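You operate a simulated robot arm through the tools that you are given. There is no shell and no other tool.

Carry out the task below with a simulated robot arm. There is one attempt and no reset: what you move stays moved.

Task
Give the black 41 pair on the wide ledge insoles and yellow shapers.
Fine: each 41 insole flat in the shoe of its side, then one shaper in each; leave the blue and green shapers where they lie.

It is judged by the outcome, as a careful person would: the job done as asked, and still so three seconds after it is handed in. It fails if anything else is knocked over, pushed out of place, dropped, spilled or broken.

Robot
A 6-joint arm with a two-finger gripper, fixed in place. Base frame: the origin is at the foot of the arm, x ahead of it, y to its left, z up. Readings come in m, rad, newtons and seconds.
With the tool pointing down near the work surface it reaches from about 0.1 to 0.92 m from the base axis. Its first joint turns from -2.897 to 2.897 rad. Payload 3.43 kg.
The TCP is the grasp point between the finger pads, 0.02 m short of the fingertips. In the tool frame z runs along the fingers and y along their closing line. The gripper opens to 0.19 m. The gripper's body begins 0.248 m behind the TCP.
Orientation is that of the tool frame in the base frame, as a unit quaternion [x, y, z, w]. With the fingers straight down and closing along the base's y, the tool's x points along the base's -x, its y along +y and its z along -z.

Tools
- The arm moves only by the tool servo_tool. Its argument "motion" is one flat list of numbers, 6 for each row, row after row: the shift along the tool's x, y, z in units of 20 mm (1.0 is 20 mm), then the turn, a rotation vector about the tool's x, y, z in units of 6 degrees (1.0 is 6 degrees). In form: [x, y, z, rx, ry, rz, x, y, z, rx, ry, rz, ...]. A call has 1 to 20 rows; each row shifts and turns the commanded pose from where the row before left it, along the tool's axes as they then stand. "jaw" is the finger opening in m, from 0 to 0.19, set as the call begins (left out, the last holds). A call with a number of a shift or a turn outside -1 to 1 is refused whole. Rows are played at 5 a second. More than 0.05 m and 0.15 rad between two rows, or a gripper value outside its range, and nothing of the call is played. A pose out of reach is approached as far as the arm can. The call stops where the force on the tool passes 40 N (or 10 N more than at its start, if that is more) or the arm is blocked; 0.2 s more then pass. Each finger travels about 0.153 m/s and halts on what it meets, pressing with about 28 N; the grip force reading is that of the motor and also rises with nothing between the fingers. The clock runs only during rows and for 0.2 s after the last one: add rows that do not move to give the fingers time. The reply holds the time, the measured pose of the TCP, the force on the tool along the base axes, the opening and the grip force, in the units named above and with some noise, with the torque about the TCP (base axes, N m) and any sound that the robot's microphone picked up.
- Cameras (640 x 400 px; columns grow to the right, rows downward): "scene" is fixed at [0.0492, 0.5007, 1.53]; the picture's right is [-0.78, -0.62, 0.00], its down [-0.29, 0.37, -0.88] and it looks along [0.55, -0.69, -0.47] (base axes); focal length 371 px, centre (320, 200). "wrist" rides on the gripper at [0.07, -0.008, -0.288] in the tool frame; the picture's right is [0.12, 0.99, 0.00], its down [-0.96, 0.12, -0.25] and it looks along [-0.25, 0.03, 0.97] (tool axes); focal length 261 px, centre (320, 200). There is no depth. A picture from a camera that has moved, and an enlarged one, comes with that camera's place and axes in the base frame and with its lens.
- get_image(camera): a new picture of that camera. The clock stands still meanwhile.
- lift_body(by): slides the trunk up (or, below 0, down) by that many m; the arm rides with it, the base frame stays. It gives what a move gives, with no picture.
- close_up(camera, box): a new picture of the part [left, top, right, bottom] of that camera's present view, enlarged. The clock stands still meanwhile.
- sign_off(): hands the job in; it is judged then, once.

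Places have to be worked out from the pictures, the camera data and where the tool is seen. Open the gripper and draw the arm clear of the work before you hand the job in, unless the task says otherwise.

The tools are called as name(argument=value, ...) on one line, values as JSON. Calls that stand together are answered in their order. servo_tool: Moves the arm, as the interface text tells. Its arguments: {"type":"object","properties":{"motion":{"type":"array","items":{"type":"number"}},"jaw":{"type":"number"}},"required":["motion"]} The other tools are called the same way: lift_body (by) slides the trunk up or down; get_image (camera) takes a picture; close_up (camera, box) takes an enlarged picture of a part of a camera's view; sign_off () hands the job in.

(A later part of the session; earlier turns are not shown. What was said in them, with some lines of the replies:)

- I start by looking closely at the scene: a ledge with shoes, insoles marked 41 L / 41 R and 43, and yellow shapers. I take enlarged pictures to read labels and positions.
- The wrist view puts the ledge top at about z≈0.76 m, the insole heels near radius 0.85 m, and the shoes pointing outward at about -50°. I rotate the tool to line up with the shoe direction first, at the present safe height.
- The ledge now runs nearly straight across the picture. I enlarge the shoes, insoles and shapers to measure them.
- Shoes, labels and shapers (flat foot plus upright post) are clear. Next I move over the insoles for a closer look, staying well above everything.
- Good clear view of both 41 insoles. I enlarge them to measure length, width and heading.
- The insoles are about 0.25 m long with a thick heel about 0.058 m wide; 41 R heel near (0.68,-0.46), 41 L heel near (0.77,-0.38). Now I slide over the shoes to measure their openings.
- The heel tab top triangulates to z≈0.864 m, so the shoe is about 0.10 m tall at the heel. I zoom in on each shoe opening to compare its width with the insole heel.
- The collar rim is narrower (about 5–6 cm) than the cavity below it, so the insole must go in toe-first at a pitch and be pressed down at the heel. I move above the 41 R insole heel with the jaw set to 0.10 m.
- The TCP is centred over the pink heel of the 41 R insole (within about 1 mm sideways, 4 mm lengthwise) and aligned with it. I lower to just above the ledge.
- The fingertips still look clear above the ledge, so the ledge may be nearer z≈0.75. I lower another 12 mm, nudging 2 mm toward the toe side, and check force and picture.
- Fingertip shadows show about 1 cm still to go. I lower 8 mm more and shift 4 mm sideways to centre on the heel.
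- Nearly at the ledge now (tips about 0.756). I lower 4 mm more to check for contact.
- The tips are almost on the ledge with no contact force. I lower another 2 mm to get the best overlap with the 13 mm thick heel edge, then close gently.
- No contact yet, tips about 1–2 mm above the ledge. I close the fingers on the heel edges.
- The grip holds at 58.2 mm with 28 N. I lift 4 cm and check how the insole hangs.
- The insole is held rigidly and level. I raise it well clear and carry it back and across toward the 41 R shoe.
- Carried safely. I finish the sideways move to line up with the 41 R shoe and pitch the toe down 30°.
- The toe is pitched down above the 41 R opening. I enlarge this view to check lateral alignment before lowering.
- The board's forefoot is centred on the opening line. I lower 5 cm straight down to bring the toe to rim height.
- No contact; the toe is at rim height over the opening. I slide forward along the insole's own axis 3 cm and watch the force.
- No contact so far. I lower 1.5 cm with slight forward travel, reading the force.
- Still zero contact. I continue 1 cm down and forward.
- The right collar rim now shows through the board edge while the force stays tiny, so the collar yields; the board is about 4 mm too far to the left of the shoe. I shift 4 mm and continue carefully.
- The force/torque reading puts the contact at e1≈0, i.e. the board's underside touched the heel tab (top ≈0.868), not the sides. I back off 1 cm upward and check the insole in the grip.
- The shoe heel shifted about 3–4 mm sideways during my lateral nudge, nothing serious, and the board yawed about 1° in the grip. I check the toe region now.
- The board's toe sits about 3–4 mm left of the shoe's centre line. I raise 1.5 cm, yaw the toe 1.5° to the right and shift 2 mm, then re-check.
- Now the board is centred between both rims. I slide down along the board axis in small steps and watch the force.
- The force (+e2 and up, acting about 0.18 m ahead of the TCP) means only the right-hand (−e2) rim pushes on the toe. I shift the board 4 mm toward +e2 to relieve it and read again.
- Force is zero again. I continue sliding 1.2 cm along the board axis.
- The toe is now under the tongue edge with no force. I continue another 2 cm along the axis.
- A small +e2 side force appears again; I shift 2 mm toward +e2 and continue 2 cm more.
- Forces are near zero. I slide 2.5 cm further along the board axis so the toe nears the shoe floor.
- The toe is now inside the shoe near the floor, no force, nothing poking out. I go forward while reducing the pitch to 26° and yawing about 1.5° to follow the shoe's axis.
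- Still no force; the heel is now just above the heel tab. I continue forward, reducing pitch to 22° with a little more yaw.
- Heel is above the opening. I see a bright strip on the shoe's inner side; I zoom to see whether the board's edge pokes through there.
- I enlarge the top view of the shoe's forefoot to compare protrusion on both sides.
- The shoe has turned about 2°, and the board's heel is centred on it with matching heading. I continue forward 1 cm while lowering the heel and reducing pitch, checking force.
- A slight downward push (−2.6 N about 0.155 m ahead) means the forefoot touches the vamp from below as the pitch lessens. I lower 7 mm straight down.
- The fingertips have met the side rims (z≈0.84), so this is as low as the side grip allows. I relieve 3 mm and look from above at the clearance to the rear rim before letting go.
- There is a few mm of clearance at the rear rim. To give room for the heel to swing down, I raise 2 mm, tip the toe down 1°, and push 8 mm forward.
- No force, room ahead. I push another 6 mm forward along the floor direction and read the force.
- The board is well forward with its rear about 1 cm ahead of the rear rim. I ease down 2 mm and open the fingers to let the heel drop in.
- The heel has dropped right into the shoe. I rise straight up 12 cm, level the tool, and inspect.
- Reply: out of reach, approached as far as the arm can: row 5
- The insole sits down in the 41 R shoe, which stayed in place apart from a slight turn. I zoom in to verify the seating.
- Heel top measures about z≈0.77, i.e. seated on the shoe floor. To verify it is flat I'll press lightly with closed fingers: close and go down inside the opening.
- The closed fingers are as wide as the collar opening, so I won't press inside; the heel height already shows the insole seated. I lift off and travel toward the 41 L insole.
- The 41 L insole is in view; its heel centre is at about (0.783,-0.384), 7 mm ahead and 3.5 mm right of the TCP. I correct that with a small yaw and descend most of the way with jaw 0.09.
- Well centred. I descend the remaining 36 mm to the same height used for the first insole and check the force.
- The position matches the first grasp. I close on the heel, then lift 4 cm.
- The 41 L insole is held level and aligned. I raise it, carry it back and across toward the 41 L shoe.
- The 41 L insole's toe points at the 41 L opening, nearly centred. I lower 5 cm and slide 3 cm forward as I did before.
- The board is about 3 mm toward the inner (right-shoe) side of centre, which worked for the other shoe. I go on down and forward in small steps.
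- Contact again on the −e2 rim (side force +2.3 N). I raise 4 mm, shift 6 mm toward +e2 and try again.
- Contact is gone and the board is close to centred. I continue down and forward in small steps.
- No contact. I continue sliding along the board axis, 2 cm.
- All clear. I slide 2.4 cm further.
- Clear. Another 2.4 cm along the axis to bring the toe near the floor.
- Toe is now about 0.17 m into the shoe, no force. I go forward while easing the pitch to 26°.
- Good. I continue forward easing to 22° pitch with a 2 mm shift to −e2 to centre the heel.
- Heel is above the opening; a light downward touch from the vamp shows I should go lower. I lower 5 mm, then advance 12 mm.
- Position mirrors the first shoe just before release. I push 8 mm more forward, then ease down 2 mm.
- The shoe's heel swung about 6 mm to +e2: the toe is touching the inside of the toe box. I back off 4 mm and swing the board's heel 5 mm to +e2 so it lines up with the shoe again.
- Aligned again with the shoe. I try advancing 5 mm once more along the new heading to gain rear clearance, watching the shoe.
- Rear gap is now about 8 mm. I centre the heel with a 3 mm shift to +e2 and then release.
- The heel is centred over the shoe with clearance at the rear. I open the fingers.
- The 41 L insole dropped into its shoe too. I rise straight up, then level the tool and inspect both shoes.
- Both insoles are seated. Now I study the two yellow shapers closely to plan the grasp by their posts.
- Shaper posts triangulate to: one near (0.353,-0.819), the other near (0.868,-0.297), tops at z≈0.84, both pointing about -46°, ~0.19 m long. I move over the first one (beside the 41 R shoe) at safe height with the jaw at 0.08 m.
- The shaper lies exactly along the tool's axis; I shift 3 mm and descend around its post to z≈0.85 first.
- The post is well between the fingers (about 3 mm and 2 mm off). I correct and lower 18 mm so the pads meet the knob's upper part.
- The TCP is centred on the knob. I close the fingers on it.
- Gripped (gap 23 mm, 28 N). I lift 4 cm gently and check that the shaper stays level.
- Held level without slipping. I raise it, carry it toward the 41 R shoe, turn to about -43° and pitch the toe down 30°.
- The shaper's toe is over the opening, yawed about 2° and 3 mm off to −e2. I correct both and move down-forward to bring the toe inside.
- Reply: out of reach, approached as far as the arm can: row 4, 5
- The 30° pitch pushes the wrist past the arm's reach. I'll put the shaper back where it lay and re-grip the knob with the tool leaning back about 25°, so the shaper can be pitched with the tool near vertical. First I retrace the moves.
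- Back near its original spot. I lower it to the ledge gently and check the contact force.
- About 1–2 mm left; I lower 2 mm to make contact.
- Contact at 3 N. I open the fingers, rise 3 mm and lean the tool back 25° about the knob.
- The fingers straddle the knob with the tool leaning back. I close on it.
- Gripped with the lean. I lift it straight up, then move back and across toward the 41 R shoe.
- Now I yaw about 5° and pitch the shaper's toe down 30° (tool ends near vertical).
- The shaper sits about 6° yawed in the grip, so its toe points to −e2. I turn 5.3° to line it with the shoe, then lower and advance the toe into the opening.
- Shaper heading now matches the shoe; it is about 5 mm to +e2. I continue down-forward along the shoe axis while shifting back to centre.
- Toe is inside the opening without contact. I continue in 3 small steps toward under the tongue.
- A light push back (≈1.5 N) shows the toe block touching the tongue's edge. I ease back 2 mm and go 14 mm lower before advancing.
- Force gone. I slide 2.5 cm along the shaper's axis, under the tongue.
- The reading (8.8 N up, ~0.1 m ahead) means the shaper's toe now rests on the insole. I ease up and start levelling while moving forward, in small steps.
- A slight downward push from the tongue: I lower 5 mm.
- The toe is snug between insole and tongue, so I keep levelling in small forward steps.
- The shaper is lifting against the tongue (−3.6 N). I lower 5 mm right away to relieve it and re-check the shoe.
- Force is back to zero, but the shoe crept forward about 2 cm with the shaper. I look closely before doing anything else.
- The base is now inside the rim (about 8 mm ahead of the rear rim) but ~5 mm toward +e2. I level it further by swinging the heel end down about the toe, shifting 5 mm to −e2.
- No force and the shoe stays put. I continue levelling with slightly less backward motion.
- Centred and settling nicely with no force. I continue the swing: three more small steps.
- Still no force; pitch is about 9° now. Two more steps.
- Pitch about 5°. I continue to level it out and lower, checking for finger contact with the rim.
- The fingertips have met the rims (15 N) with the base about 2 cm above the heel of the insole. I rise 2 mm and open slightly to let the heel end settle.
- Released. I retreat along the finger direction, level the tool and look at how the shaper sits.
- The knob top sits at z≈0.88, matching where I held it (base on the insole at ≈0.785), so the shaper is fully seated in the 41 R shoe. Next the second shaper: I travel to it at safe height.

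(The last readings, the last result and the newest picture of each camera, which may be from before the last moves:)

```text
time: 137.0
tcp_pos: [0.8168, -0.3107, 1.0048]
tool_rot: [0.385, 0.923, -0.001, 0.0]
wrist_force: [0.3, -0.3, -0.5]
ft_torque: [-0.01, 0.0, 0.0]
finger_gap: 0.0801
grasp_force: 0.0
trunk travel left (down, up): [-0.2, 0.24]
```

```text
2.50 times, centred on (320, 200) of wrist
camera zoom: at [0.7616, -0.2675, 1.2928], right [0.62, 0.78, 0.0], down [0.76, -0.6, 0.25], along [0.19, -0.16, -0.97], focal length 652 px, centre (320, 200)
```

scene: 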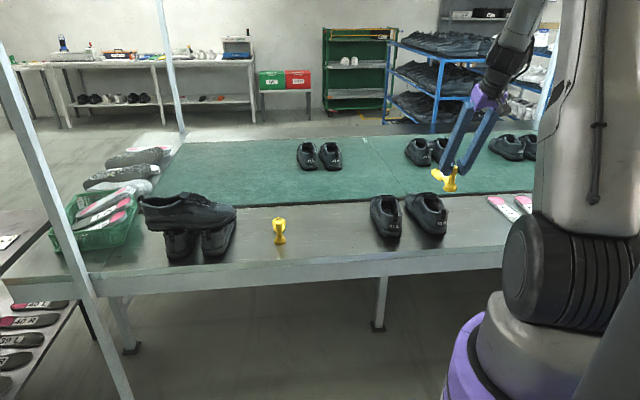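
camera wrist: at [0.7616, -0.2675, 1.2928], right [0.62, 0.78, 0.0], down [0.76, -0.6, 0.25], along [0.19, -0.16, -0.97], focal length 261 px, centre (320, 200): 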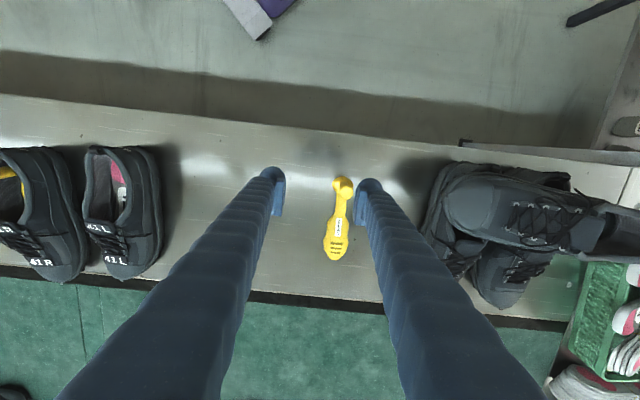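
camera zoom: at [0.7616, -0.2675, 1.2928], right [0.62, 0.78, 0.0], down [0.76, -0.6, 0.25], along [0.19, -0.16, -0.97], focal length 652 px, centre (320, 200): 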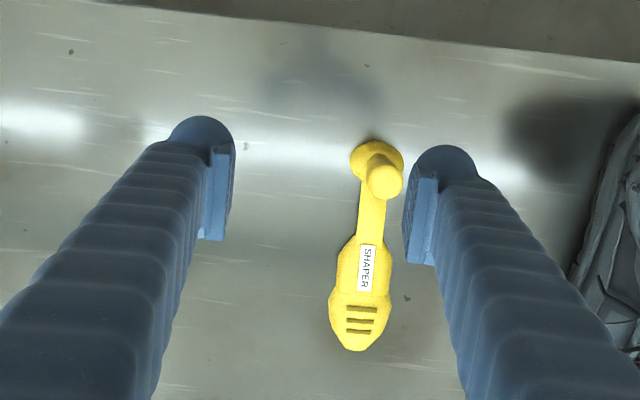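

The second shaper's post is at (0.869,-0.2935), heading about -43°. I move over it, align, and lean the tool back 25° while still high.

servo_tool(motion=[-0.41, 0.82, 0, 0, 0, -0.123, -0.41, 0.82, 0, 0, 0, -0.123, -0.41, 0.82, 0, 0, 0, -0.123, 0, 0, 0, 0, -0.833, 0, 0, 0, 0, 0, -0.833, 0, 0, 0, 0, 0, -0.833, 0, 0, 0, 0, 0, -0.833, 0, 0, 0, 0, 0, -0.833, 0, 0, 0, 0, 0, 0, 0], jaw=0.07)

close_up(camera="wrist", box=[220, 120, 420, 300])

close_up(camera="scene", box=[230, 130, 350, 245])

```text
time: 139.0
tcp_pos: [0.8684, -0.2923, 1.0057]
tool_rot: [0.358, 0.908, -0.082, 0.2]
wrist_force: [-0.3, 0.0, 0.5]
ft_torque: [-0.06, 0.0, -0.01]
finger_gap: 0.0699
grasp_force: 0.0
trunk travel left (down, up): [-0.2, 0.24]
```

```text
2.22 times, centred on (320, 210) of wrist
camera zoom: at [0.7279, -0.1721, 1.2379], right [0.6, 0.8, -0.05], down [0.64, -0.44, 0.63], along [0.48, -0.41, -0.77], focal length 579 px, centre (320, 178)
```

zoom: 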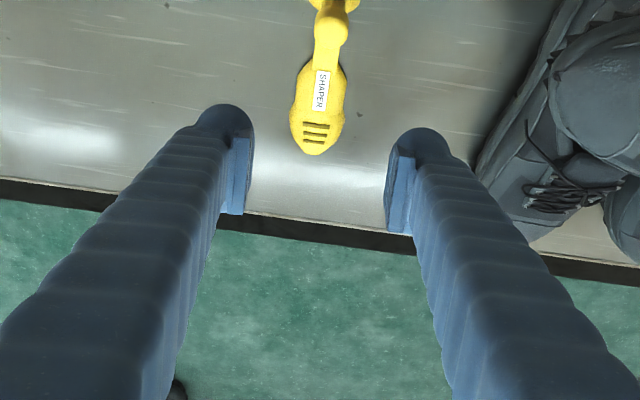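

```text
3.48 times, centred on (290, 188) of scene
camera zoom: at [0.0492, 0.5007, 1.53], right [-0.78, -0.62, 0.0], down [-0.29, 0.37, -0.88], along [0.55, -0.69, -0.47], focal length 1289 px, centre (424, 244)
```

zoom: 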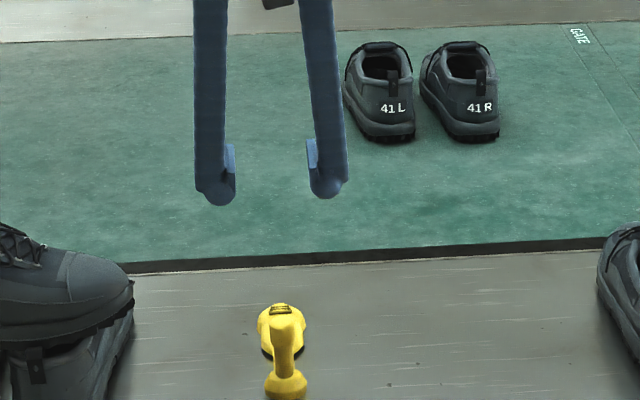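

I descend vertically around the knob, stopping about 2.5 cm above the grip height.

servo_tool(motion=[0.38, 0, 0.816, 0, 0, 0, 0.38, 0, 0.816, 0, 0, 0, 0.38, 0, 0.816, 0, 0, 0, 0.38, 0, 0.816, 0, 0, 0, 0.38, 0, 0.816, 0, 0, 0, 0.38, 0, 0.816, 0, 0, 0, 0.38, 0, 0.816, 0, 0, 0, 0.38, 0, 0.816, 0, 0, 0, 0, 0, 0, 0, 0, 0])

close_up(camera="wrist", box=[260, 120, 380, 220])

close_up(camera="scene", box=[245, 185, 325, 245])

```text
time: 141.0
tcp_pos: [0.866, -0.2945, 0.8584]
tool_rot: [0.358, 0.909, -0.08, 0.199]
wrist_force: [0.0, 0.2, 0.9]
ft_torque: [-0.02, 0.02, 0.01]
finger_gap: 0.0701
grasp_force: 0.1
trunk travel left (down, up): [-0.2, 0.24]
```

```text
4.00 times, centred on (320, 170) of wrist
camera zoom: at [0.7262, -0.1752, 1.0905], right [0.6, 0.8, -0.05], down [0.64, -0.44, 0.63], along [0.48, -0.41, -0.78], focal length 1043 px, centre (320, 320)
```

zoom: 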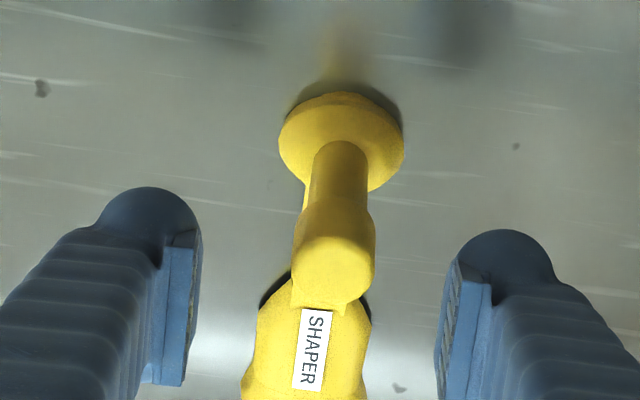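

```text
6.67 times, centred on (285, 215) of scene
camera zoom: at [0.0492, 0.5007, 1.53], right [-0.78, -0.62, 0.0], down [-0.29, 0.37, -0.88], along [0.55, -0.69, -0.47], focal length 2470 px, centre (553, 100)
```

zoom: 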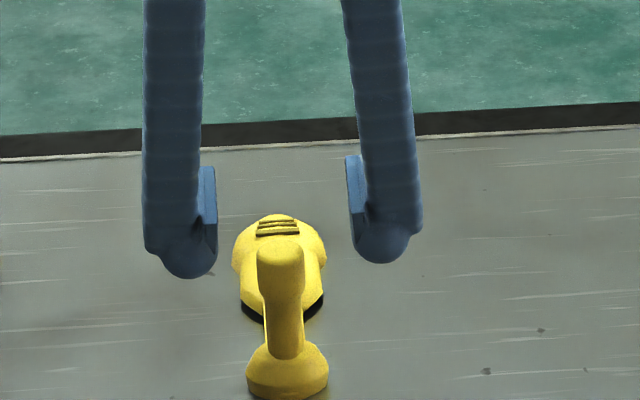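

The knob is 4 mm to the +y side of centre. I correct and lower the last 24 mm.

servo_tool(motion=[0.35, 0.21, 0.5, 0, 0, 0, 0.258, 0, 0.6, 0, 0, 0, 0, 0, 0, 0, 0, 0])

close_up(camera="wrist", box=[260, 120, 380, 220])

close_up(camera="scene", box=[255, 200, 315, 245])

```text
time: 141.8
tcp_pos: [0.8689, -0.2895, 0.8356]
tool_rot: [0.359, 0.908, -0.081, 0.2]
wrist_force: [0.1, 0.3, 0.0]
ft_torque: [0.01, -0.01, 0.02]
finger_gap: 0.0698
grasp_force: 0.0
trunk travel left (down, up): [-0.2, 0.24]
```

```text
4.00 times, centred on (320, 170) of wrist
camera zoom: at [0.7282, -0.1697, 1.0677], right [0.6, 0.8, -0.05], down [0.64, -0.44, 0.63], along [0.48, -0.41, -0.78], focal length 1043 px, centre (320, 320)
```

zoom: 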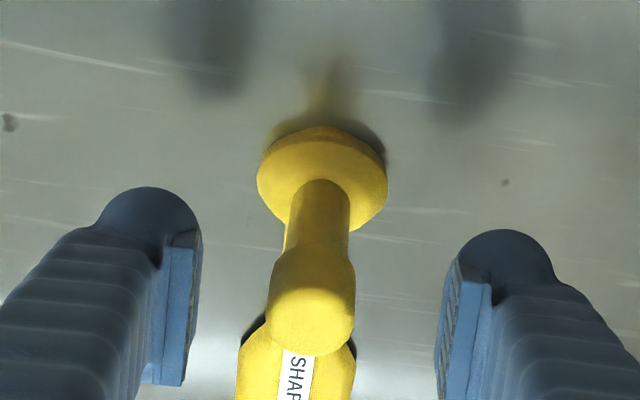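

```text
8.89 times, centred on (285, 222) of scene
camera zoom: at [0.0492, 0.5007, 1.53], right [-0.78, -0.62, 0.0], down [-0.29, 0.37, -0.88], along [0.55, -0.69, -0.47], focal length 3294 px, centre (631, 0)
```

zoom: 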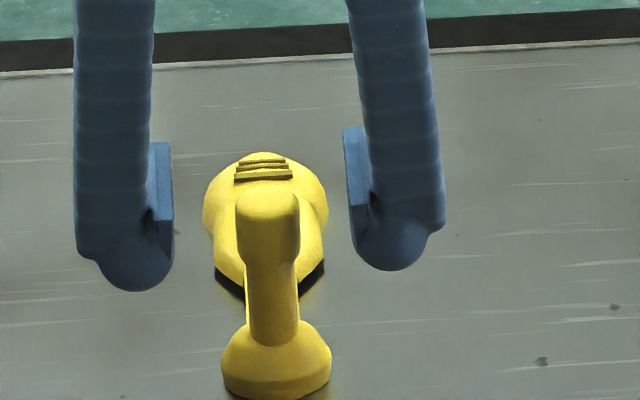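

Well centred. I close on the knob, then lift straight up.

servo_tool(motion=[0, 0, 0, 0, 0, 0, 0, 0, 0, 0, 0, 0, 0, 0, 0, 0, 0, 0, 0, 0, 0, 0, 0, 0], jaw=0.01)

servo_tool(motion=[-0.21, 0, -0.453, 0, 0, 0, -0.21, 0, -0.453, 0, 0, 0, -0.21, 0, -0.453, 0, 0, 0, -0.21, 0, -0.453, 0, 0, 0, 0, 0, 0, 0, 0, 0])

close_up(camera="scene", box=[245, 185, 325, 245])

close_up(camera="wrist", box=[240, 120, 400, 260])

```text
time: 142.8
tcp_pos: [0.8679, -0.2882, 0.8342]
tool_rot: [0.358, 0.909, -0.08, 0.2]
wrist_force: [0.5, -0.2, 0.2]
ft_torque: [0.06, 0.01, -0.04]
finger_gap: 0.0234
grasp_force: 28.2
trunk travel left (down, up): [-0.2, 0.24]
```

```text
time: 144.0
tcp_pos: [0.8688, -0.2875, 0.8761]
tool_rot: [0.358, 0.909, -0.08, 0.2]
wrist_force: [-0.4, 0.0, -0.8]
ft_torque: [0.06, 0.06, -0.01]
finger_gap: 0.0232
grasp_force: 28.6
trunk travel left (down, up): [-0.2, 0.24]
```

```text
6.67 times, centred on (285, 215) of scene
camera zoom: at [0.0492, 0.5007, 1.53], right [-0.78, -0.62, 0.0], down [-0.29, 0.37, -0.88], along [0.55, -0.69, -0.47], focal length 2470 px, centre (553, 100)
```

zoom: 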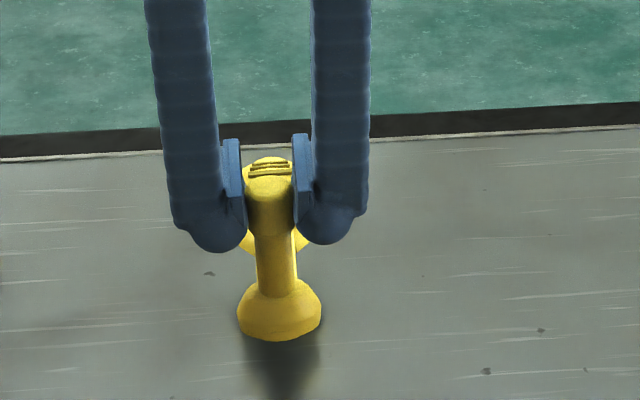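

```text
2.86 times, centred on (320, 190) of wrist
camera zoom: at [0.7286, -0.1682, 1.1077], right [0.6, 0.8, -0.05], down [0.64, -0.44, 0.63], along [0.48, -0.41, -0.78], focal length 745 px, centre (320, 229)
```

zoom: 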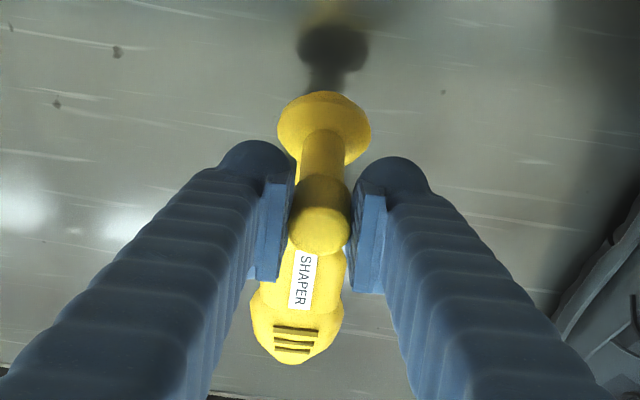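

The second shaper is held cleanly. I raise it and carry it over toward the 41 L shoe.

servo_tool(motion=[-0.4226, 0, -0.9063, 0, 0, 0, -0.4226, 0, -0.9063, 0, 0, 0, -0.4226, 0, -0.9063, 0, 0, 0, -0.4226, 0, -0.9063, 0, 0, 0, -0.4226, 0, -0.9063, 0, 0, 0, -0.4226, 0, -0.9063, 0, 0, 0, -0.4226, 0, -0.9063, 0, 0, 0, -0.4226, 0, -0.9063, 0, 0, 0, 0, -1, 0, 0, 0, 0, 0, -1, 0, 0, 0, 0, 0, -1, 0, 0, 0, 0, 0, -1, 0, 0, 0, 0, 0, -1, 0, 0, 0, 0, 0, -1, 0, 0, 0, 0, 0, -1, 0, 0, 0, 0, 0, -1, 0, 0, 0, 0, 0, -1, 0, 0, 0, 0, 0, -1, 0, 0, 0, 0, 0, -1, 0, 0, 0, 0, 0, -1, 0, 0, 0, 0])

servo_tool(motion=[0.332, -0.99, -0.155, 0, 0, 0, 0.332, -0.99, -0.155, 0, 0, 0, 0.332, -0.99, -0.155, 0, 0, 0, 0.332, -0.99, -0.155, 0, 0, 0, 0.332, -0.99, -0.155, 0, 0, 0, 0.332, -0.99, -0.155, 0, 0, 0, 0.332, -0.99, -0.155, 0, 0, 0, 0.332, -0.99, -0.155, 0, 0, 0, 0.332, -0.99, -0.155, 0, 0, 0, 0, 0, 0, 0.317, 0, 0.68, 0, 0, 0, 0, 1, 0, 0, 0, 0, 0, 1, 0, 0, 0, 0, 0, 1, 0, 0, 0, 0, 0, 1, 0, 0, 0, 0, 0, 1, 0, 0, 0, 0, 0, 0, 0])

close_up(camera="wrist", box=[240, 150, 400, 310])

close_up(camera="scene", box=[350, 150, 460, 235])

```text
time: 148.2
tcp_pos: [0.7078, -0.4648, 1.037]
tool_rot: [0.358, 0.908, -0.081, 0.2]
wrist_force: [-0.5, -0.1, -0.9]
ft_torque: [0.02, 0.02, 0.06]
finger_gap: 0.0231
grasp_force: 28.0
trunk travel left (down, up): [-0.2, 0.24]
```

```text
time: 151.6
tcp_pos: [0.5346, -0.5504, 1.0385]
tool_rot: [0.404, 0.914, 0.018, -0.041]
wrist_force: [0.3, -0.2, -0.5]
ft_torque: [0.07, -0.01, -0.01]
finger_gap: 0.0234
grasp_force: 27.8
trunk travel left (down, up): [-0.2, 0.24]
```

```text
2.50 times, centred on (320, 230) of wrist
camera zoom: at [0.4998, -0.5238, 1.3318], right [0.65, 0.76, 0.01], down [0.75, -0.65, 0.16], along [0.13, -0.1, -0.99], focal length 652 px, centre (320, 125)
```

zoom: 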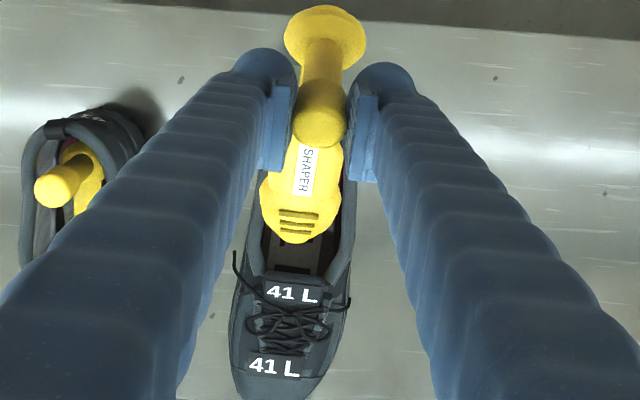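

```text
4.71 times, centred on (405, 192) of scene
camera zoom: at [0.0492, 0.5007, 1.53], right [-0.78, -0.62, 0.0], down [-0.29, 0.37, -0.88], along [0.55, -0.69, -0.47], focal length 1744 px, centre (-80, 235)
```

zoom: 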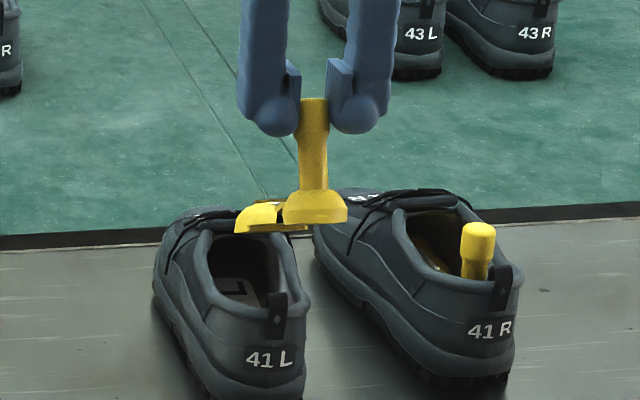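

The shaper is centred on the 41 L opening with matching heading. I lower and advance the toe into the opening.

servo_tool(motion=[-0.6575, 0.02, 0.57, 0, 0, 0, -0.6575, 0.02, 0.57, 0, 0, 0, -0.6575, 0.02, 0.57, 0, 0, 0, -0.6575, 0.02, 0.57, 0, 0, 0, 0, 0, 0, 0, 0, 0])

close_up(camera="wrist", box=[240, 150, 400, 310])

close_up(camera="scene", box=[360, 160, 450, 228])

```text
time: 152.8
tcp_pos: [0.5693, -0.5832, 0.9893]
tool_rot: [0.403, 0.914, 0.017, -0.04]
wrist_force: [-1.8, 0.6, -1.3]
ft_torque: [0.25, 0.23, -0.01]
finger_gap: 0.0233
grasp_force: 27.7
trunk travel left (down, up): [-0.2, 0.24]
```

```text
2.50 times, centred on (320, 230) of wrist
camera zoom: at [0.5329, -0.5579, 1.2822], right [0.65, 0.76, 0.01], down [0.75, -0.65, 0.16], along [0.13, -0.1, -0.99], focal length 652 px, centre (320, 125)
```

zoom: 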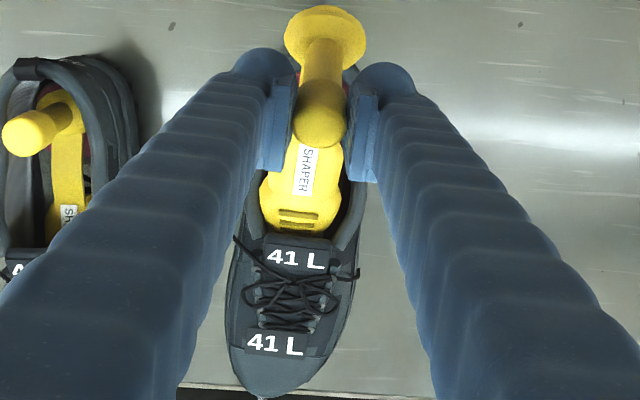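

```text
5.88 times, centred on (405, 194) of scene
camera zoom: at [0.0492, 0.5007, 1.53], right [-0.78, -0.62, 0.0], down [-0.29, 0.37, -0.88], along [0.55, -0.69, -0.47], focal length 2180 px, centre (-180, 235)
```

zoom: 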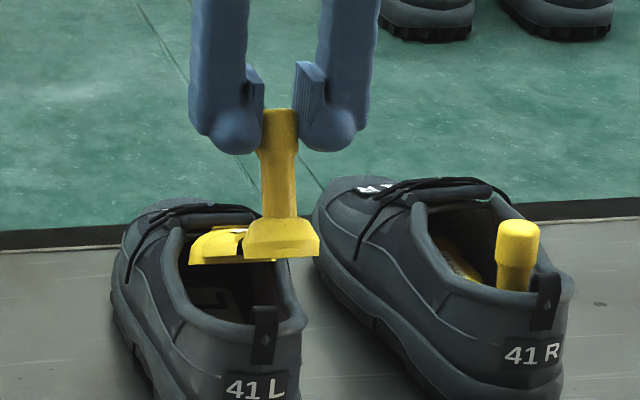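

The toe lightly touches the tongue's edge (≈1.7 N). I back off 4 mm and go 2.5 cm lower first.

servo_tool(motion=[0.2, 0, 0.1, 0, 0, 0, -0.04, 0, 0.4, 0, 0, 0, -0.04, 0, 0.4, 0, 0, 0, -0.04, 0, 0.4, 0, 0, 0, 0, 0, 0, 0, 0, 0])

close_up(camera="scene", box=[360, 160, 450, 228])

close_up(camera="wrist", box=[240, 130, 400, 310])

```text
time: 154.0
tcp_pos: [0.5663, -0.5807, 0.9635]
tool_rot: [0.404, 0.914, 0.016, -0.042]
wrist_force: [0.5, -0.5, -0.7]
ft_torque: [0.02, 0.01, -0.03]
finger_gap: 0.0232
grasp_force: 27.4
trunk travel left (down, up): [-0.2, 0.24]
```

```text
5.88 times, centred on (405, 194) of scene
camera zoom: at [0.0492, 0.5007, 1.53], right [-0.78, -0.62, 0.0], down [-0.29, 0.37, -0.88], along [0.55, -0.69, -0.47], focal length 2180 px, centre (-180, 235)
```

zoom: 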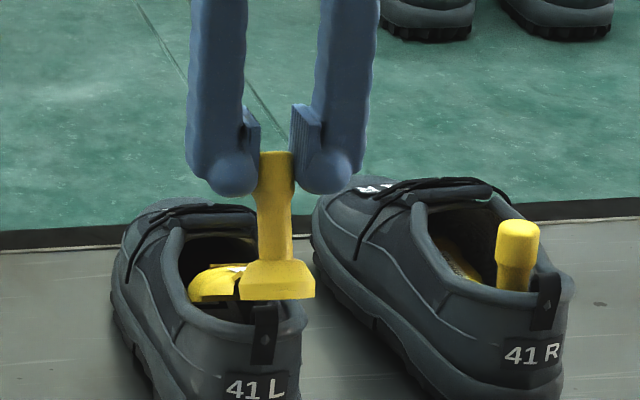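

```text
2.22 times, centred on (320, 220) of wrist
camera zoom: at [0.5306, -0.5543, 1.2564], right [0.65, 0.76, 0.01], down [0.75, -0.65, 0.16], along [0.13, -0.1, -0.99], focal length 579 px, centre (320, 156)
```

zoom: 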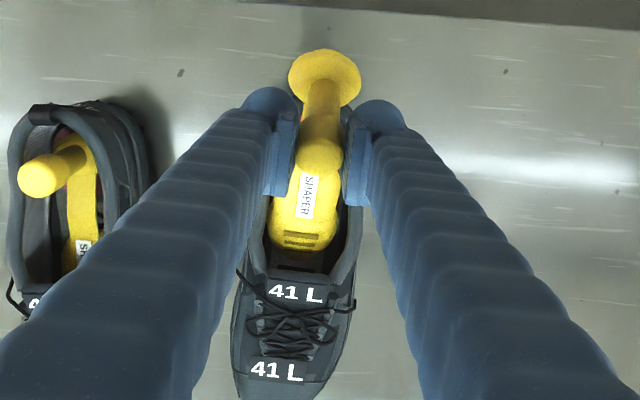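

No contact and the shoe is still. I slide 4 cm along the shaper's axis toward the floor under the tongue.

servo_tool(motion=[-0.453, 0, 0.21, 0, 0, 0, -0.453, 0, 0.21, 0, 0, 0, -0.453, 0, 0.21, 0, 0, 0, 0, 0, 0, 0, 0, 0])

close_up(camera="scene", box=[360, 160, 450, 228])

close_up(camera="wrist", box=[240, 130, 400, 310])

```text
time: 155.0
tcp_pos: [0.5835, -0.5998, 0.9483]
tool_rot: [0.403, 0.914, 0.016, -0.042]
wrist_force: [0.8, -0.8, 1.3]
ft_torque: [0.04, 0.05, 0.06]
finger_gap: 0.0231
grasp_force: 27.7
trunk travel left (down, up): [-0.2, 0.24]
```

```text
5.88 times, centred on (405, 194) of scene
camera zoom: at [0.0492, 0.5007, 1.53], right [-0.78, -0.62, 0.0], down [-0.29, 0.37, -0.88], along [0.55, -0.69, -0.47], focal length 2180 px, centre (-180, 235)
```

zoom: 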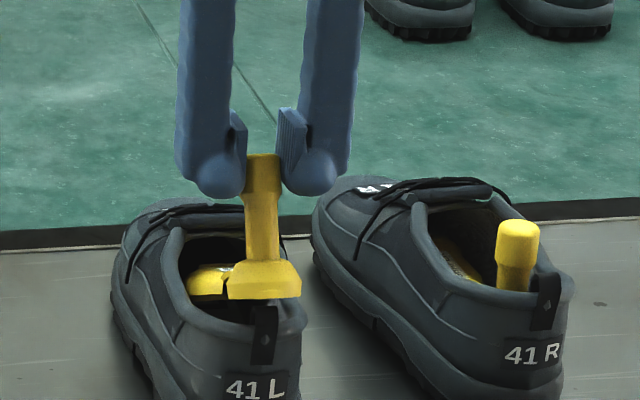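

```text
2.22 times, centred on (320, 220) of wrist
camera zoom: at [0.5483, -0.5739, 1.2419], right [0.65, 0.76, 0.01], down [0.75, -0.65, 0.16], along [0.13, -0.1, -0.99], focal length 579 px, centre (320, 156)
```

zoom: 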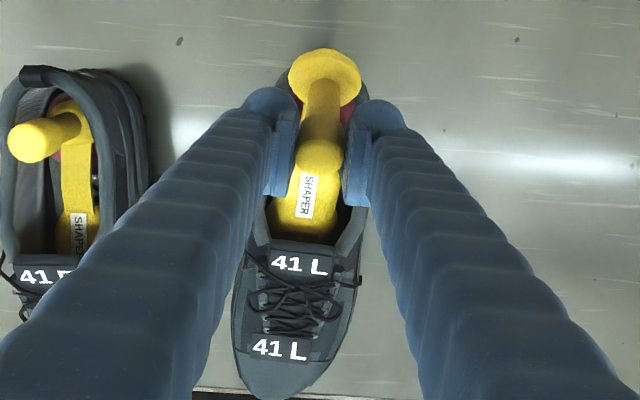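

All clear. I advance to the point where the toe rests on the insole (about 2.3 cm more).

servo_tool(motion=[-0.39, 0, 0.1, 0, 0, 0, -0.39, 0, 0.09, 0, 0, 0, 0, 0, 0, 0, 0, 0])

close_up(camera="scene", box=[360, 160, 450, 228])

close_up(camera="wrist", box=[240, 130, 400, 310])

```text
time: 155.8
tcp_pos: [0.593, -0.6124, 0.9438]
tool_rot: [0.403, 0.914, 0.017, -0.04]
wrist_force: [-1.4, 2.0, 8.0]
ft_torque: [-0.46, -0.47, 0.0]
finger_gap: 0.0235
grasp_force: 28.6
trunk travel left (down, up): [-0.2, 0.24]
```

```text
5.88 times, centred on (405, 194) of scene
camera zoom: at [0.0492, 0.5007, 1.53], right [-0.78, -0.62, 0.0], down [-0.29, 0.37, -0.88], along [0.55, -0.69, -0.47], focal length 2180 px, centre (-180, 235)
```

zoom: 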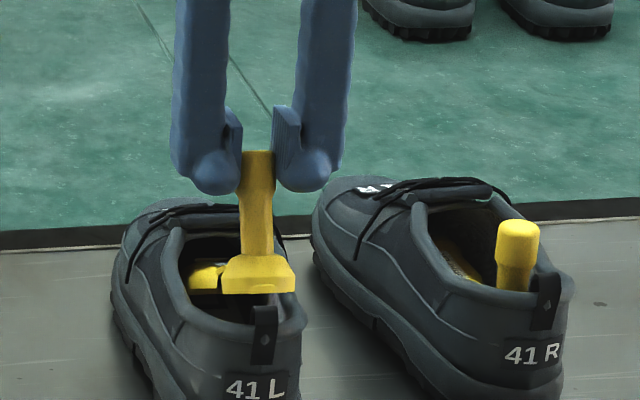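

```text
2.22 times, centred on (320, 220) of wrist
camera zoom: at [0.5573, -0.5852, 1.2369], right [0.65, 0.76, 0.01], down [0.75, -0.65, 0.16], along [0.13, -0.1, -0.99], focal length 579 px, centre (320, 156)
```

zoom: 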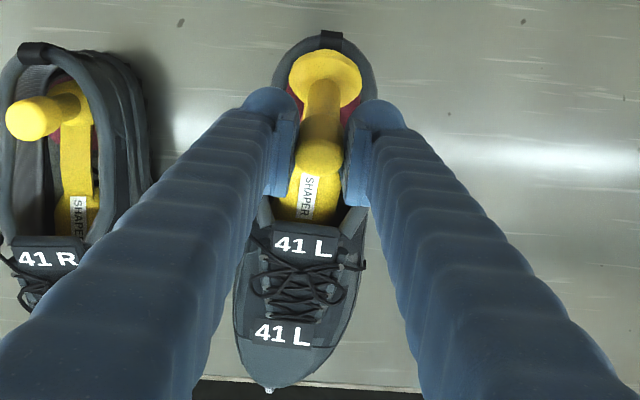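

The toe rests on the insole (8 N up, about 0.1 m ahead) and the shoe has not moved. I now level in 2° steps while advancing slightly, keeping a light downward load.

servo_tool(motion=[-0.335, 0, 0.1, 0, -0.333, 0, -0.245, 0, 0.17, 0, -0.333, 0, 0, 0, 0, 0, 0, 0])

close_up(camera="scene", box=[360, 160, 450, 228])

close_up(camera="wrist", box=[240, 130, 400, 310])

```text
time: 156.6
tcp_pos: [0.6012, -0.6208, 0.9356]
tool_rot: [0.404, 0.915, 0.003, -0.009]
wrist_force: [-0.5, 0.7, -0.2]
ft_torque: [-0.07, -0.03, -0.01]
finger_gap: 0.0232
grasp_force: 28.4
trunk travel left (down, up): [-0.2, 0.24]
```

```text
5.88 times, centred on (405, 194) of scene
camera zoom: at [0.0492, 0.5007, 1.53], right [-0.78, -0.62, 0.0], down [-0.29, 0.37, -0.88], along [0.55, -0.69, -0.47], focal length 2180 px, centre (-180, 235)
```

zoom: 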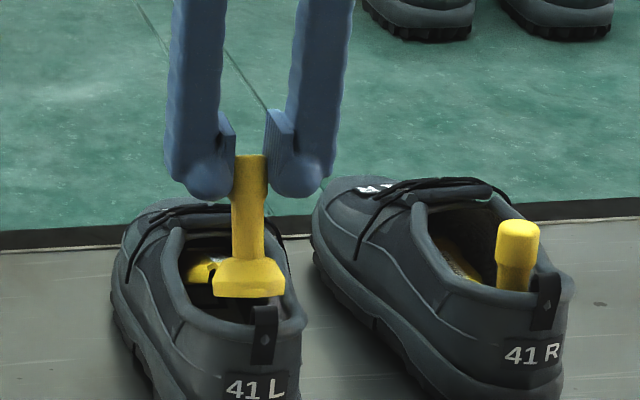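

```text
2.22 times, centred on (320, 220) of wrist
camera zoom: at [0.5523, -0.5783, 1.2244], right [0.65, 0.76, 0.0], down [0.74, -0.64, 0.23], along [0.17, -0.15, -0.97], focal length 579 px, centre (320, 156)
```

zoom: 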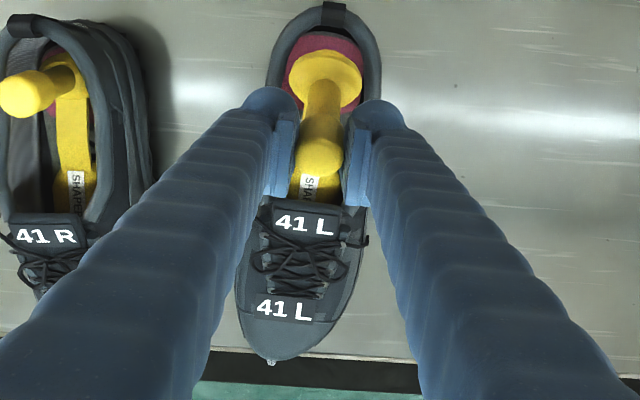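

Perfect: no force and the shoe is unmoved, base now inside the rim. I swing the heel end down in three small steps.

servo_tool(motion=[0.17, 0, 0.205, 0, -0.333, 0, 0.18, 0, 0.205, 0, -0.333, 0, 0.19, 0, 0.205, 0, -0.333, 0, 0, 0, 0, 0, 0, 0])

close_up(camera="scene", box=[360, 160, 450, 228])

close_up(camera="wrist", box=[270, 120, 370, 230])

```text
time: 157.6
tcp_pos: [0.593, -0.6119, 0.9229]
tool_rot: [0.403, 0.914, -0.019, 0.038]
wrist_force: [0.4, 0.0, -1.1]
ft_torque: [0.0, 0.03, -0.04]
finger_gap: 0.0231
grasp_force: 28.1
trunk travel left (down, up): [-0.2, 0.24]
```

```text
5.88 times, centred on (405, 194) of scene
camera zoom: at [0.0492, 0.5007, 1.53], right [-0.78, -0.62, 0.0], down [-0.29, 0.37, -0.88], along [0.55, -0.69, -0.47], focal length 2180 px, centre (-180, 235)
```

zoom: 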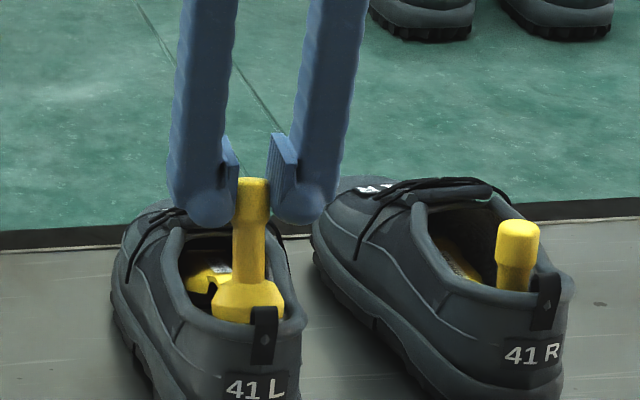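

```text
3.64 times, centred on (320, 175) of wrist
camera zoom: at [0.5247, -0.5482, 1.2042], right [0.65, 0.76, -0.01], down [0.72, -0.61, 0.33], along [0.24, -0.22, -0.94], focal length 948 px, centre (320, 291)
```

zoom: 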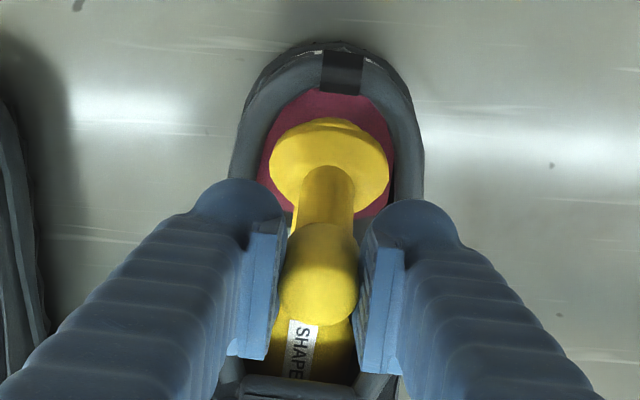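

Still free and centred. I continue the swing with five more 2° steps.

servo_tool(motion=[0.18, 0, 0.226, 0, -0.333, 0, 0.188, 0, 0.219, 0, -0.333, 0, 0.195, 0, 0.2125, 0, -0.333, 0, 0.2025, 0, 0.205, 0, -0.333, 0, 0.21, 0, 0.198, 0, -0.333, 0, 0, 0, 0, 0, 0, 0])

close_up(camera="scene", box=[360, 160, 450, 228])

close_up(camera="wrist", box=[270, 110, 370, 220])

```text
time: 159.0
tcp_pos: [0.5829, -0.6009, 0.898]
tool_rot: [0.4, 0.907, -0.054, 0.118]
wrist_force: [-0.2, 0.2, -0.5]
ft_torque: [0.03, 0.02, -0.05]
finger_gap: 0.0234
grasp_force: 28.6
trunk travel left (down, up): [-0.2, 0.24]
```

```text
5.88 times, centred on (405, 194) of scene
camera zoom: at [0.0492, 0.5007, 1.53], right [-0.78, -0.62, 0.0], down [-0.29, 0.37, -0.88], along [0.55, -0.69, -0.47], focal length 2180 px, centre (-180, 235)
```

zoom: 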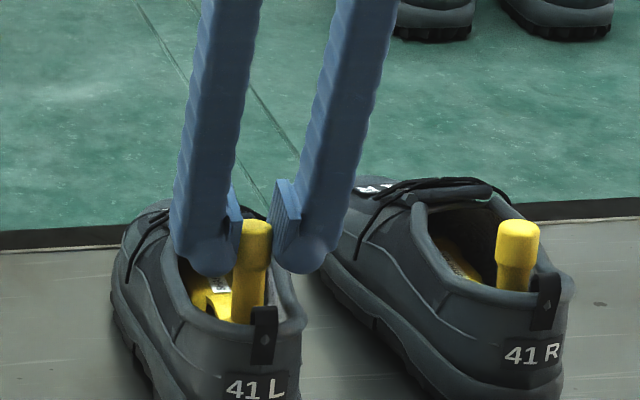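

```text
3.64 times, centred on (320, 165) of wrist
camera zoom: at [0.4826, -0.5028, 1.1589], right [0.66, 0.75, -0.03], down [0.67, -0.56, 0.49], along [0.35, -0.34, -0.87], focal length 948 px, centre (320, 327)
```

zoom: 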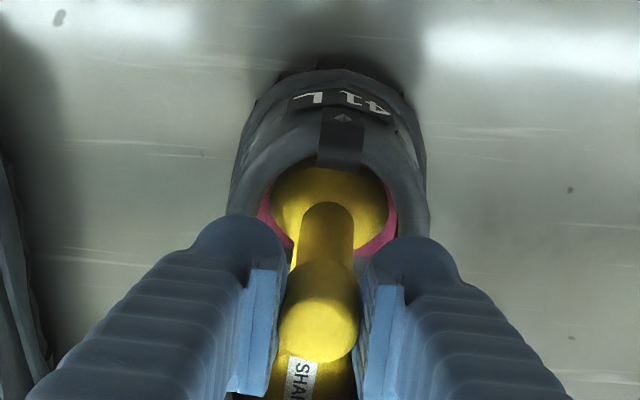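

Pitch is about 10° and the shoe still hasn't moved. Three more steps, then a check.

servo_tool(motion=[0.211, 0, 0.228, 0, -0.333, 0, 0.219, 0, 0.22, 0, -0.333, 0, 0.2265, 0, 0.213, 0, -0.333, 0, 0, 0, 0, 0, 0, 0])

close_up(camera="scene", box=[360, 160, 450, 228])

```text
time: 160.0
tcp_pos: [0.5777, -0.5943, 0.883]
tool_rot: [0.396, 0.9, -0.074, 0.166]
wrist_force: [-0.8, 0.9, -0.3]
ft_torque: [0.02, 0.08, -0.02]
finger_gap: 0.0236
grasp_force: 27.9
trunk travel left (down, up): [-0.2, 0.24]
```

```text
5.88 times, centred on (405, 194) of scene
camera zoom: at [0.0492, 0.5007, 1.53], right [-0.78, -0.62, 0.0], down [-0.29, 0.37, -0.88], along [0.55, -0.69, -0.47], focal length 2180 px, centre (-180, 235)
```

zoom: 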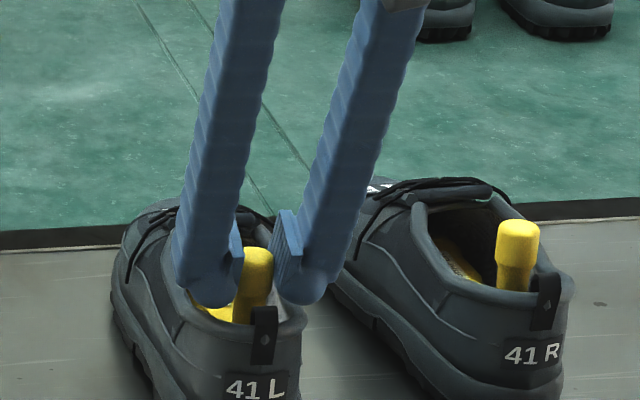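

About 4° of pitch left, no force. I make the final step and ease down to contact.

servo_tool(motion=[0.234, 0, 0.205, 0, -0.333, 0, 0.08, 0, 0.19, 0, -0.2, 0, 0, 0, 0, 0, 0, 0])

close_up(camera="scene", box=[370, 175, 440, 228])

```text
time: 160.8
tcp_pos: [0.5763, -0.5931, 0.8743]
tool_rot: [0.394, 0.895, -0.086, 0.192]
wrist_force: [-0.5, -1.6, 14.9]
ft_torque: [-0.2, -0.13, -0.02]
finger_gap: 0.0231
grasp_force: 27.9
trunk travel left (down, up): [-0.2, 0.24]
```

```text
7.55 times, centred on (405, 202) of scene
camera zoom: at [0.0492, 0.5007, 1.53], right [-0.78, -0.62, 0.0], down [-0.29, 0.37, -0.88], along [0.55, -0.69, -0.47], focal length 2797 px, centre (-322, 189)
```

zoom: 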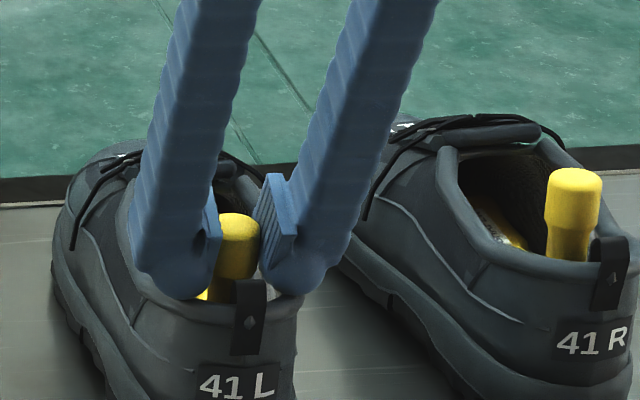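

Contact at the same height as in the other shoe: the base is on the insole. I relieve, open and retreat along the finger direction.

servo_tool(motion=[-0.04, 0, -0.1, 0, 0, 0, 0, 0, 0, 0, 0, 0])

servo_tool(motion=[0, 0, 0, 0, 0, 0, 0, 0, 0, 0, 0, 0, 0, 0, 0, 0, 0, 0], jaw=0.045)

servo_tool(motion=[0, 0, -0.7, 0, 0, 0, 0, 0, -1, 0, 0, 0, 0, 0, -1, 0, 0, 0, 0, 0, -1, 0, 0, 0, 0, 0, -1, 0, 0, 0, 0, 0, -1, 0, 0, 0, 0, 0, 0, 0, 0.97, 0, 0, 0, 0, 0, 0.97, 0, 0, 0, 0, 0, 0.97, 0, 0, 0, 0, 0, 0.97, 0, 0, 0, 0, 0, 0, 0], jaw=0.06)

get_image(camera="wrist")

close_up(camera="wrist", box=[160, 150, 400, 340])

close_up(camera="scene", box=[360, 170, 460, 240])

```text
time: 161.4
tcp_pos: [0.5754, -0.5909, 0.8766]
tool_rot: [0.394, 0.895, -0.086, 0.189]
wrist_force: [0.0, 0.4, 2.9]
ft_torque: [0.03, -0.02, 0.03]
finger_gap: 0.0233
grasp_force: 27.9
trunk travel left (down, up): [-0.2, 0.24]
```

```text
time: 162.2
tcp_pos: [0.5758, -0.592, 0.8761]
tool_rot: [0.394, 0.895, -0.085, 0.19]
wrist_force: [-0.3, 1.0, 0.0]
ft_torque: [0.01, 0.04, 0.02]
finger_gap: 0.045
grasp_force: 0.0
trunk travel left (down, up): [-0.2, 0.24]
```

```text
time: 164.6
tcp_pos: [0.5435, -0.5574, 0.9788]
tool_rot: [0.403, 0.915, -0.004, 0.006]
wrist_force: [0.0, -0.7, -0.7]
ft_torque: [0.12, 0.0, -0.02]
finger_gap: 0.0601
grasp_force: 0.1
trunk travel left (down, up): [-0.2, 0.24]
```

```text
taken
camera wrist: at [0.4883, -0.5099, 1.2661], right [0.65, 0.76, 0.0], down [0.73, -0.63, 0.26], along [0.19, -0.17, -0.97], focal length 261 px, centre (320, 200)
```

wrist: 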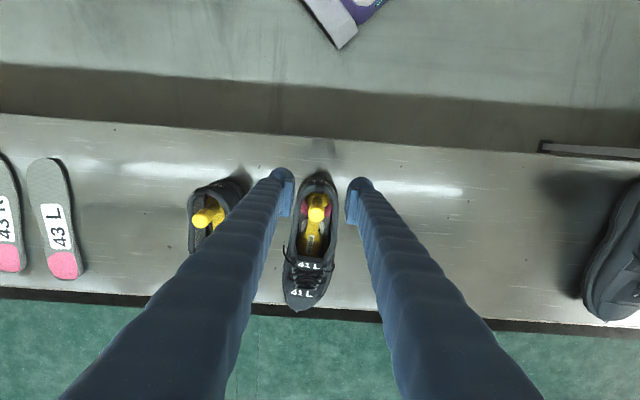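

```text
2.11 times, centred on (280, 245) of wrist
camera zoom: at [0.4883, -0.5099, 1.2661], right [0.65, 0.76, 0.0], down [0.73, -0.63, 0.26], along [0.19, -0.17, -0.97], focal length 549 px, centre (404, 105)
```

zoom: 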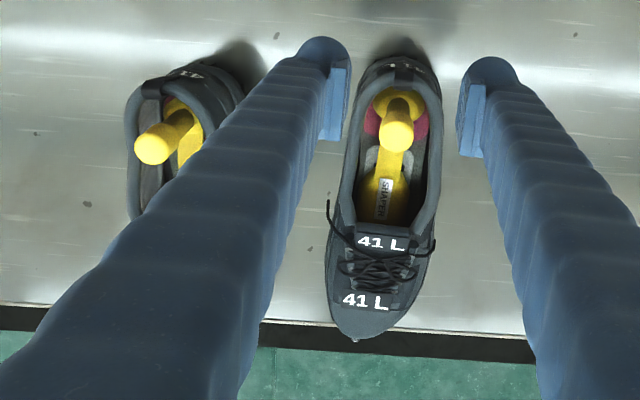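

```text
5.71 times, centred on (410, 205) of scene
camera zoom: at [0.0492, 0.5007, 1.53], right [-0.78, -0.62, 0.0], down [-0.29, 0.37, -0.88], along [0.55, -0.69, -0.47], focal length 2118 px, centre (-194, 171)
```

zoom: 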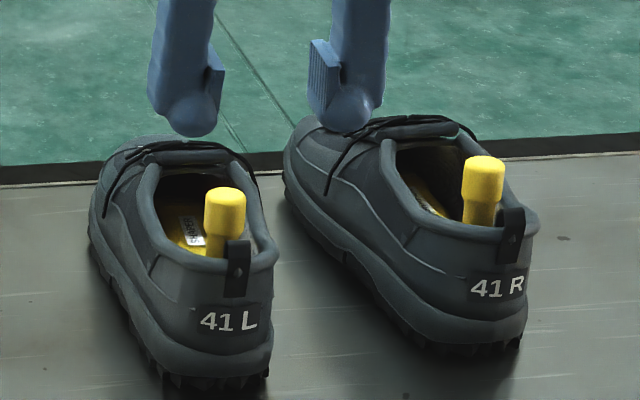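

Both shapers stand upright in their shoes. I raise the arm clear and look down into both shoes to verify the final state.

servo_tool(motion=[0.3, -0.4, -1, 0, 0, 0, 0.3, -0.4, -1, 0, 0, 0, 0.3, -0.4, -1, 0, 0, 0, 0.3, -0.4, -1, 0, 0, 0, 0.3, -0.4, -1, 0, 0, 0, 0.3, -0.4, -1, 0, 0, 0, 0.3, -0.4, -1, 0, 0, 0, 0.3, -0.4, -1, 0, 0, 0, 0, 0, 0, 0, 0, 0], jaw=0.19)

get_image(camera="wrist")

close_up(camera="wrist", box=[230, 160, 410, 300])

get_image(camera="scene")

```text
time: 166.6
tcp_pos: [0.4635, -0.5645, 1.1399]
tool_rot: [0.404, 0.915, -0.004, 0.006]
wrist_force: [0.3, -0.1, -0.2]
ft_torque: [-0.04, -0.02, -0.02]
finger_gap: 0.1902
grasp_force: 0.2
trunk travel left (down, up): [-0.2, 0.24]
```

```text
taken
camera wrist: at [0.4072, -0.515, 1.4274], right [0.65, 0.76, 0.0], down [0.73, -0.63, 0.26], along [0.19, -0.17, -0.97], focal length 261 px, centre (320, 200)
```

wrist: 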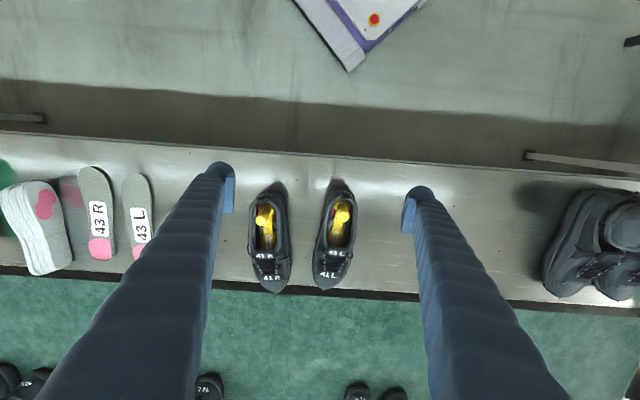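

```text
2.86 times, centred on (320, 230) of wrist
camera zoom: at [0.4072, -0.515, 1.4274], right [0.65, 0.76, 0.0], down [0.73, -0.63, 0.26], along [0.19, -0.17, -0.97], focal length 745 px, centre (320, 114)
```

zoom: 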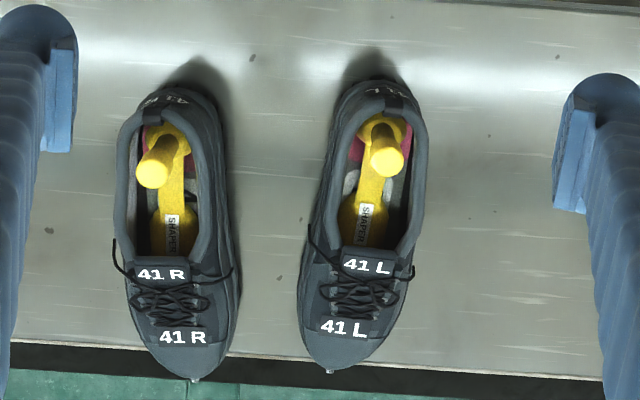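

```text
taken
```

scene: 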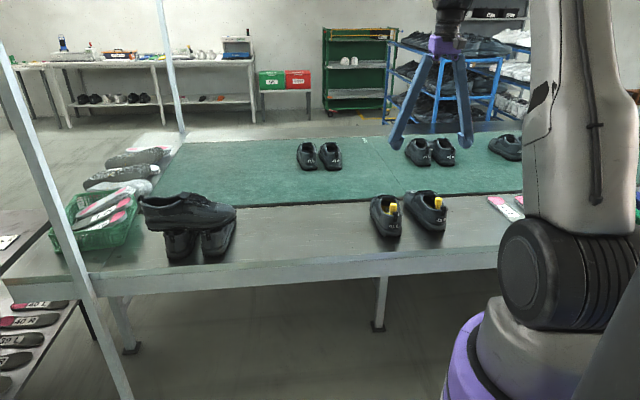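

Everything is in place and the other items look undisturbed. One last enlarged check inside each shoe.

close_up(camera="wrist", box=[245, 175, 300, 245])

close_up(camera="wrist", box=[310, 175, 365, 245])

close_up(camera="scene", box=[360, 185, 455, 245])

```text
5.71 times, centred on (272, 210) of wrist
camera zoom: at [0.4072, -0.515, 1.4274], right [0.65, 0.76, 0.0], down [0.73, -0.63, 0.26], along [0.19, -0.17, -0.97], focal length 1489 px, centre (591, 143)
```

zoom: 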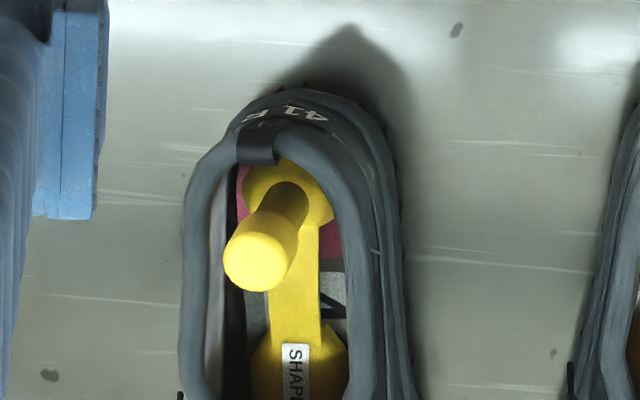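

```text
5.71 times, centred on (338, 210) of wrist
camera zoom: at [0.4072, -0.515, 1.4274], right [0.65, 0.76, 0.0], down [0.73, -0.63, 0.26], along [0.19, -0.17, -0.97], focal length 1489 px, centre (220, 143)
```

zoom: 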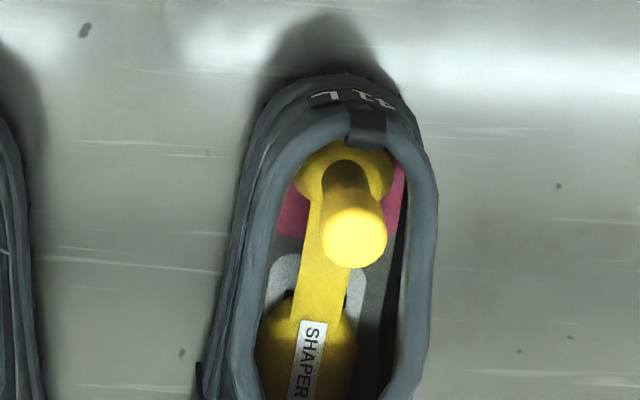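

```text
6.67 times, centred on (408, 215) of scene
camera zoom: at [0.0492, 0.5007, 1.53], right [-0.78, -0.62, 0.0], down [-0.29, 0.37, -0.88], along [0.55, -0.69, -0.47], focal length 2470 px, centre (-263, 100)
```

zoom: 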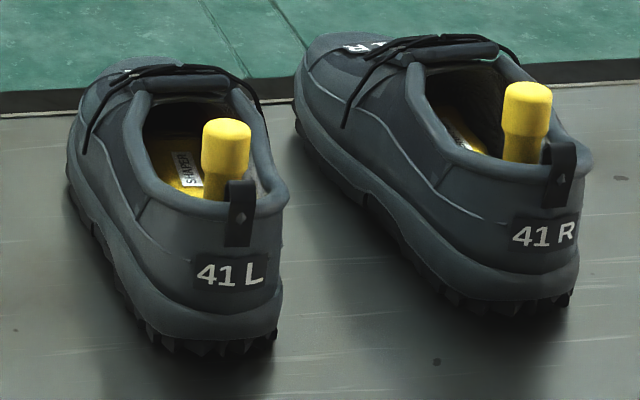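

The 41 R and 41 L insoles lie flat in their own shoes, each with a yellow shaper standing on it. The blue and green shapers and all other items were not touched, the gripper is open and the arm is clear, so I hand the job in.

sign_off()

```text
The job is handed in.
```

The black 41 pair on the wide ledge now has its insoles and shapers. The 41 L insole is in the left shoe, the 41 R insole is in the right, and each has one yellow shaper standing on it. I checked this in close-up pictures and by where the shapers met the insoles. I did not press the insoles by hand, because the closed fingers are as wide as the shoe openings.

- **Shoes shifted:** Both shoes moved while I worked. The right shoe slid about 3 cm toward the far edge of the ledge and turned a few degrees, so its toe tip overhangs that edge by under 1 cm. The left shoe slid about 1 cm and turned a few degrees. Both stand stably on the ledge.
- **Other items:** I did not touch the blue and green shapers, and nothing else looked disturbed in the last pictures.

The gripper is open and the arm is clear of the work.
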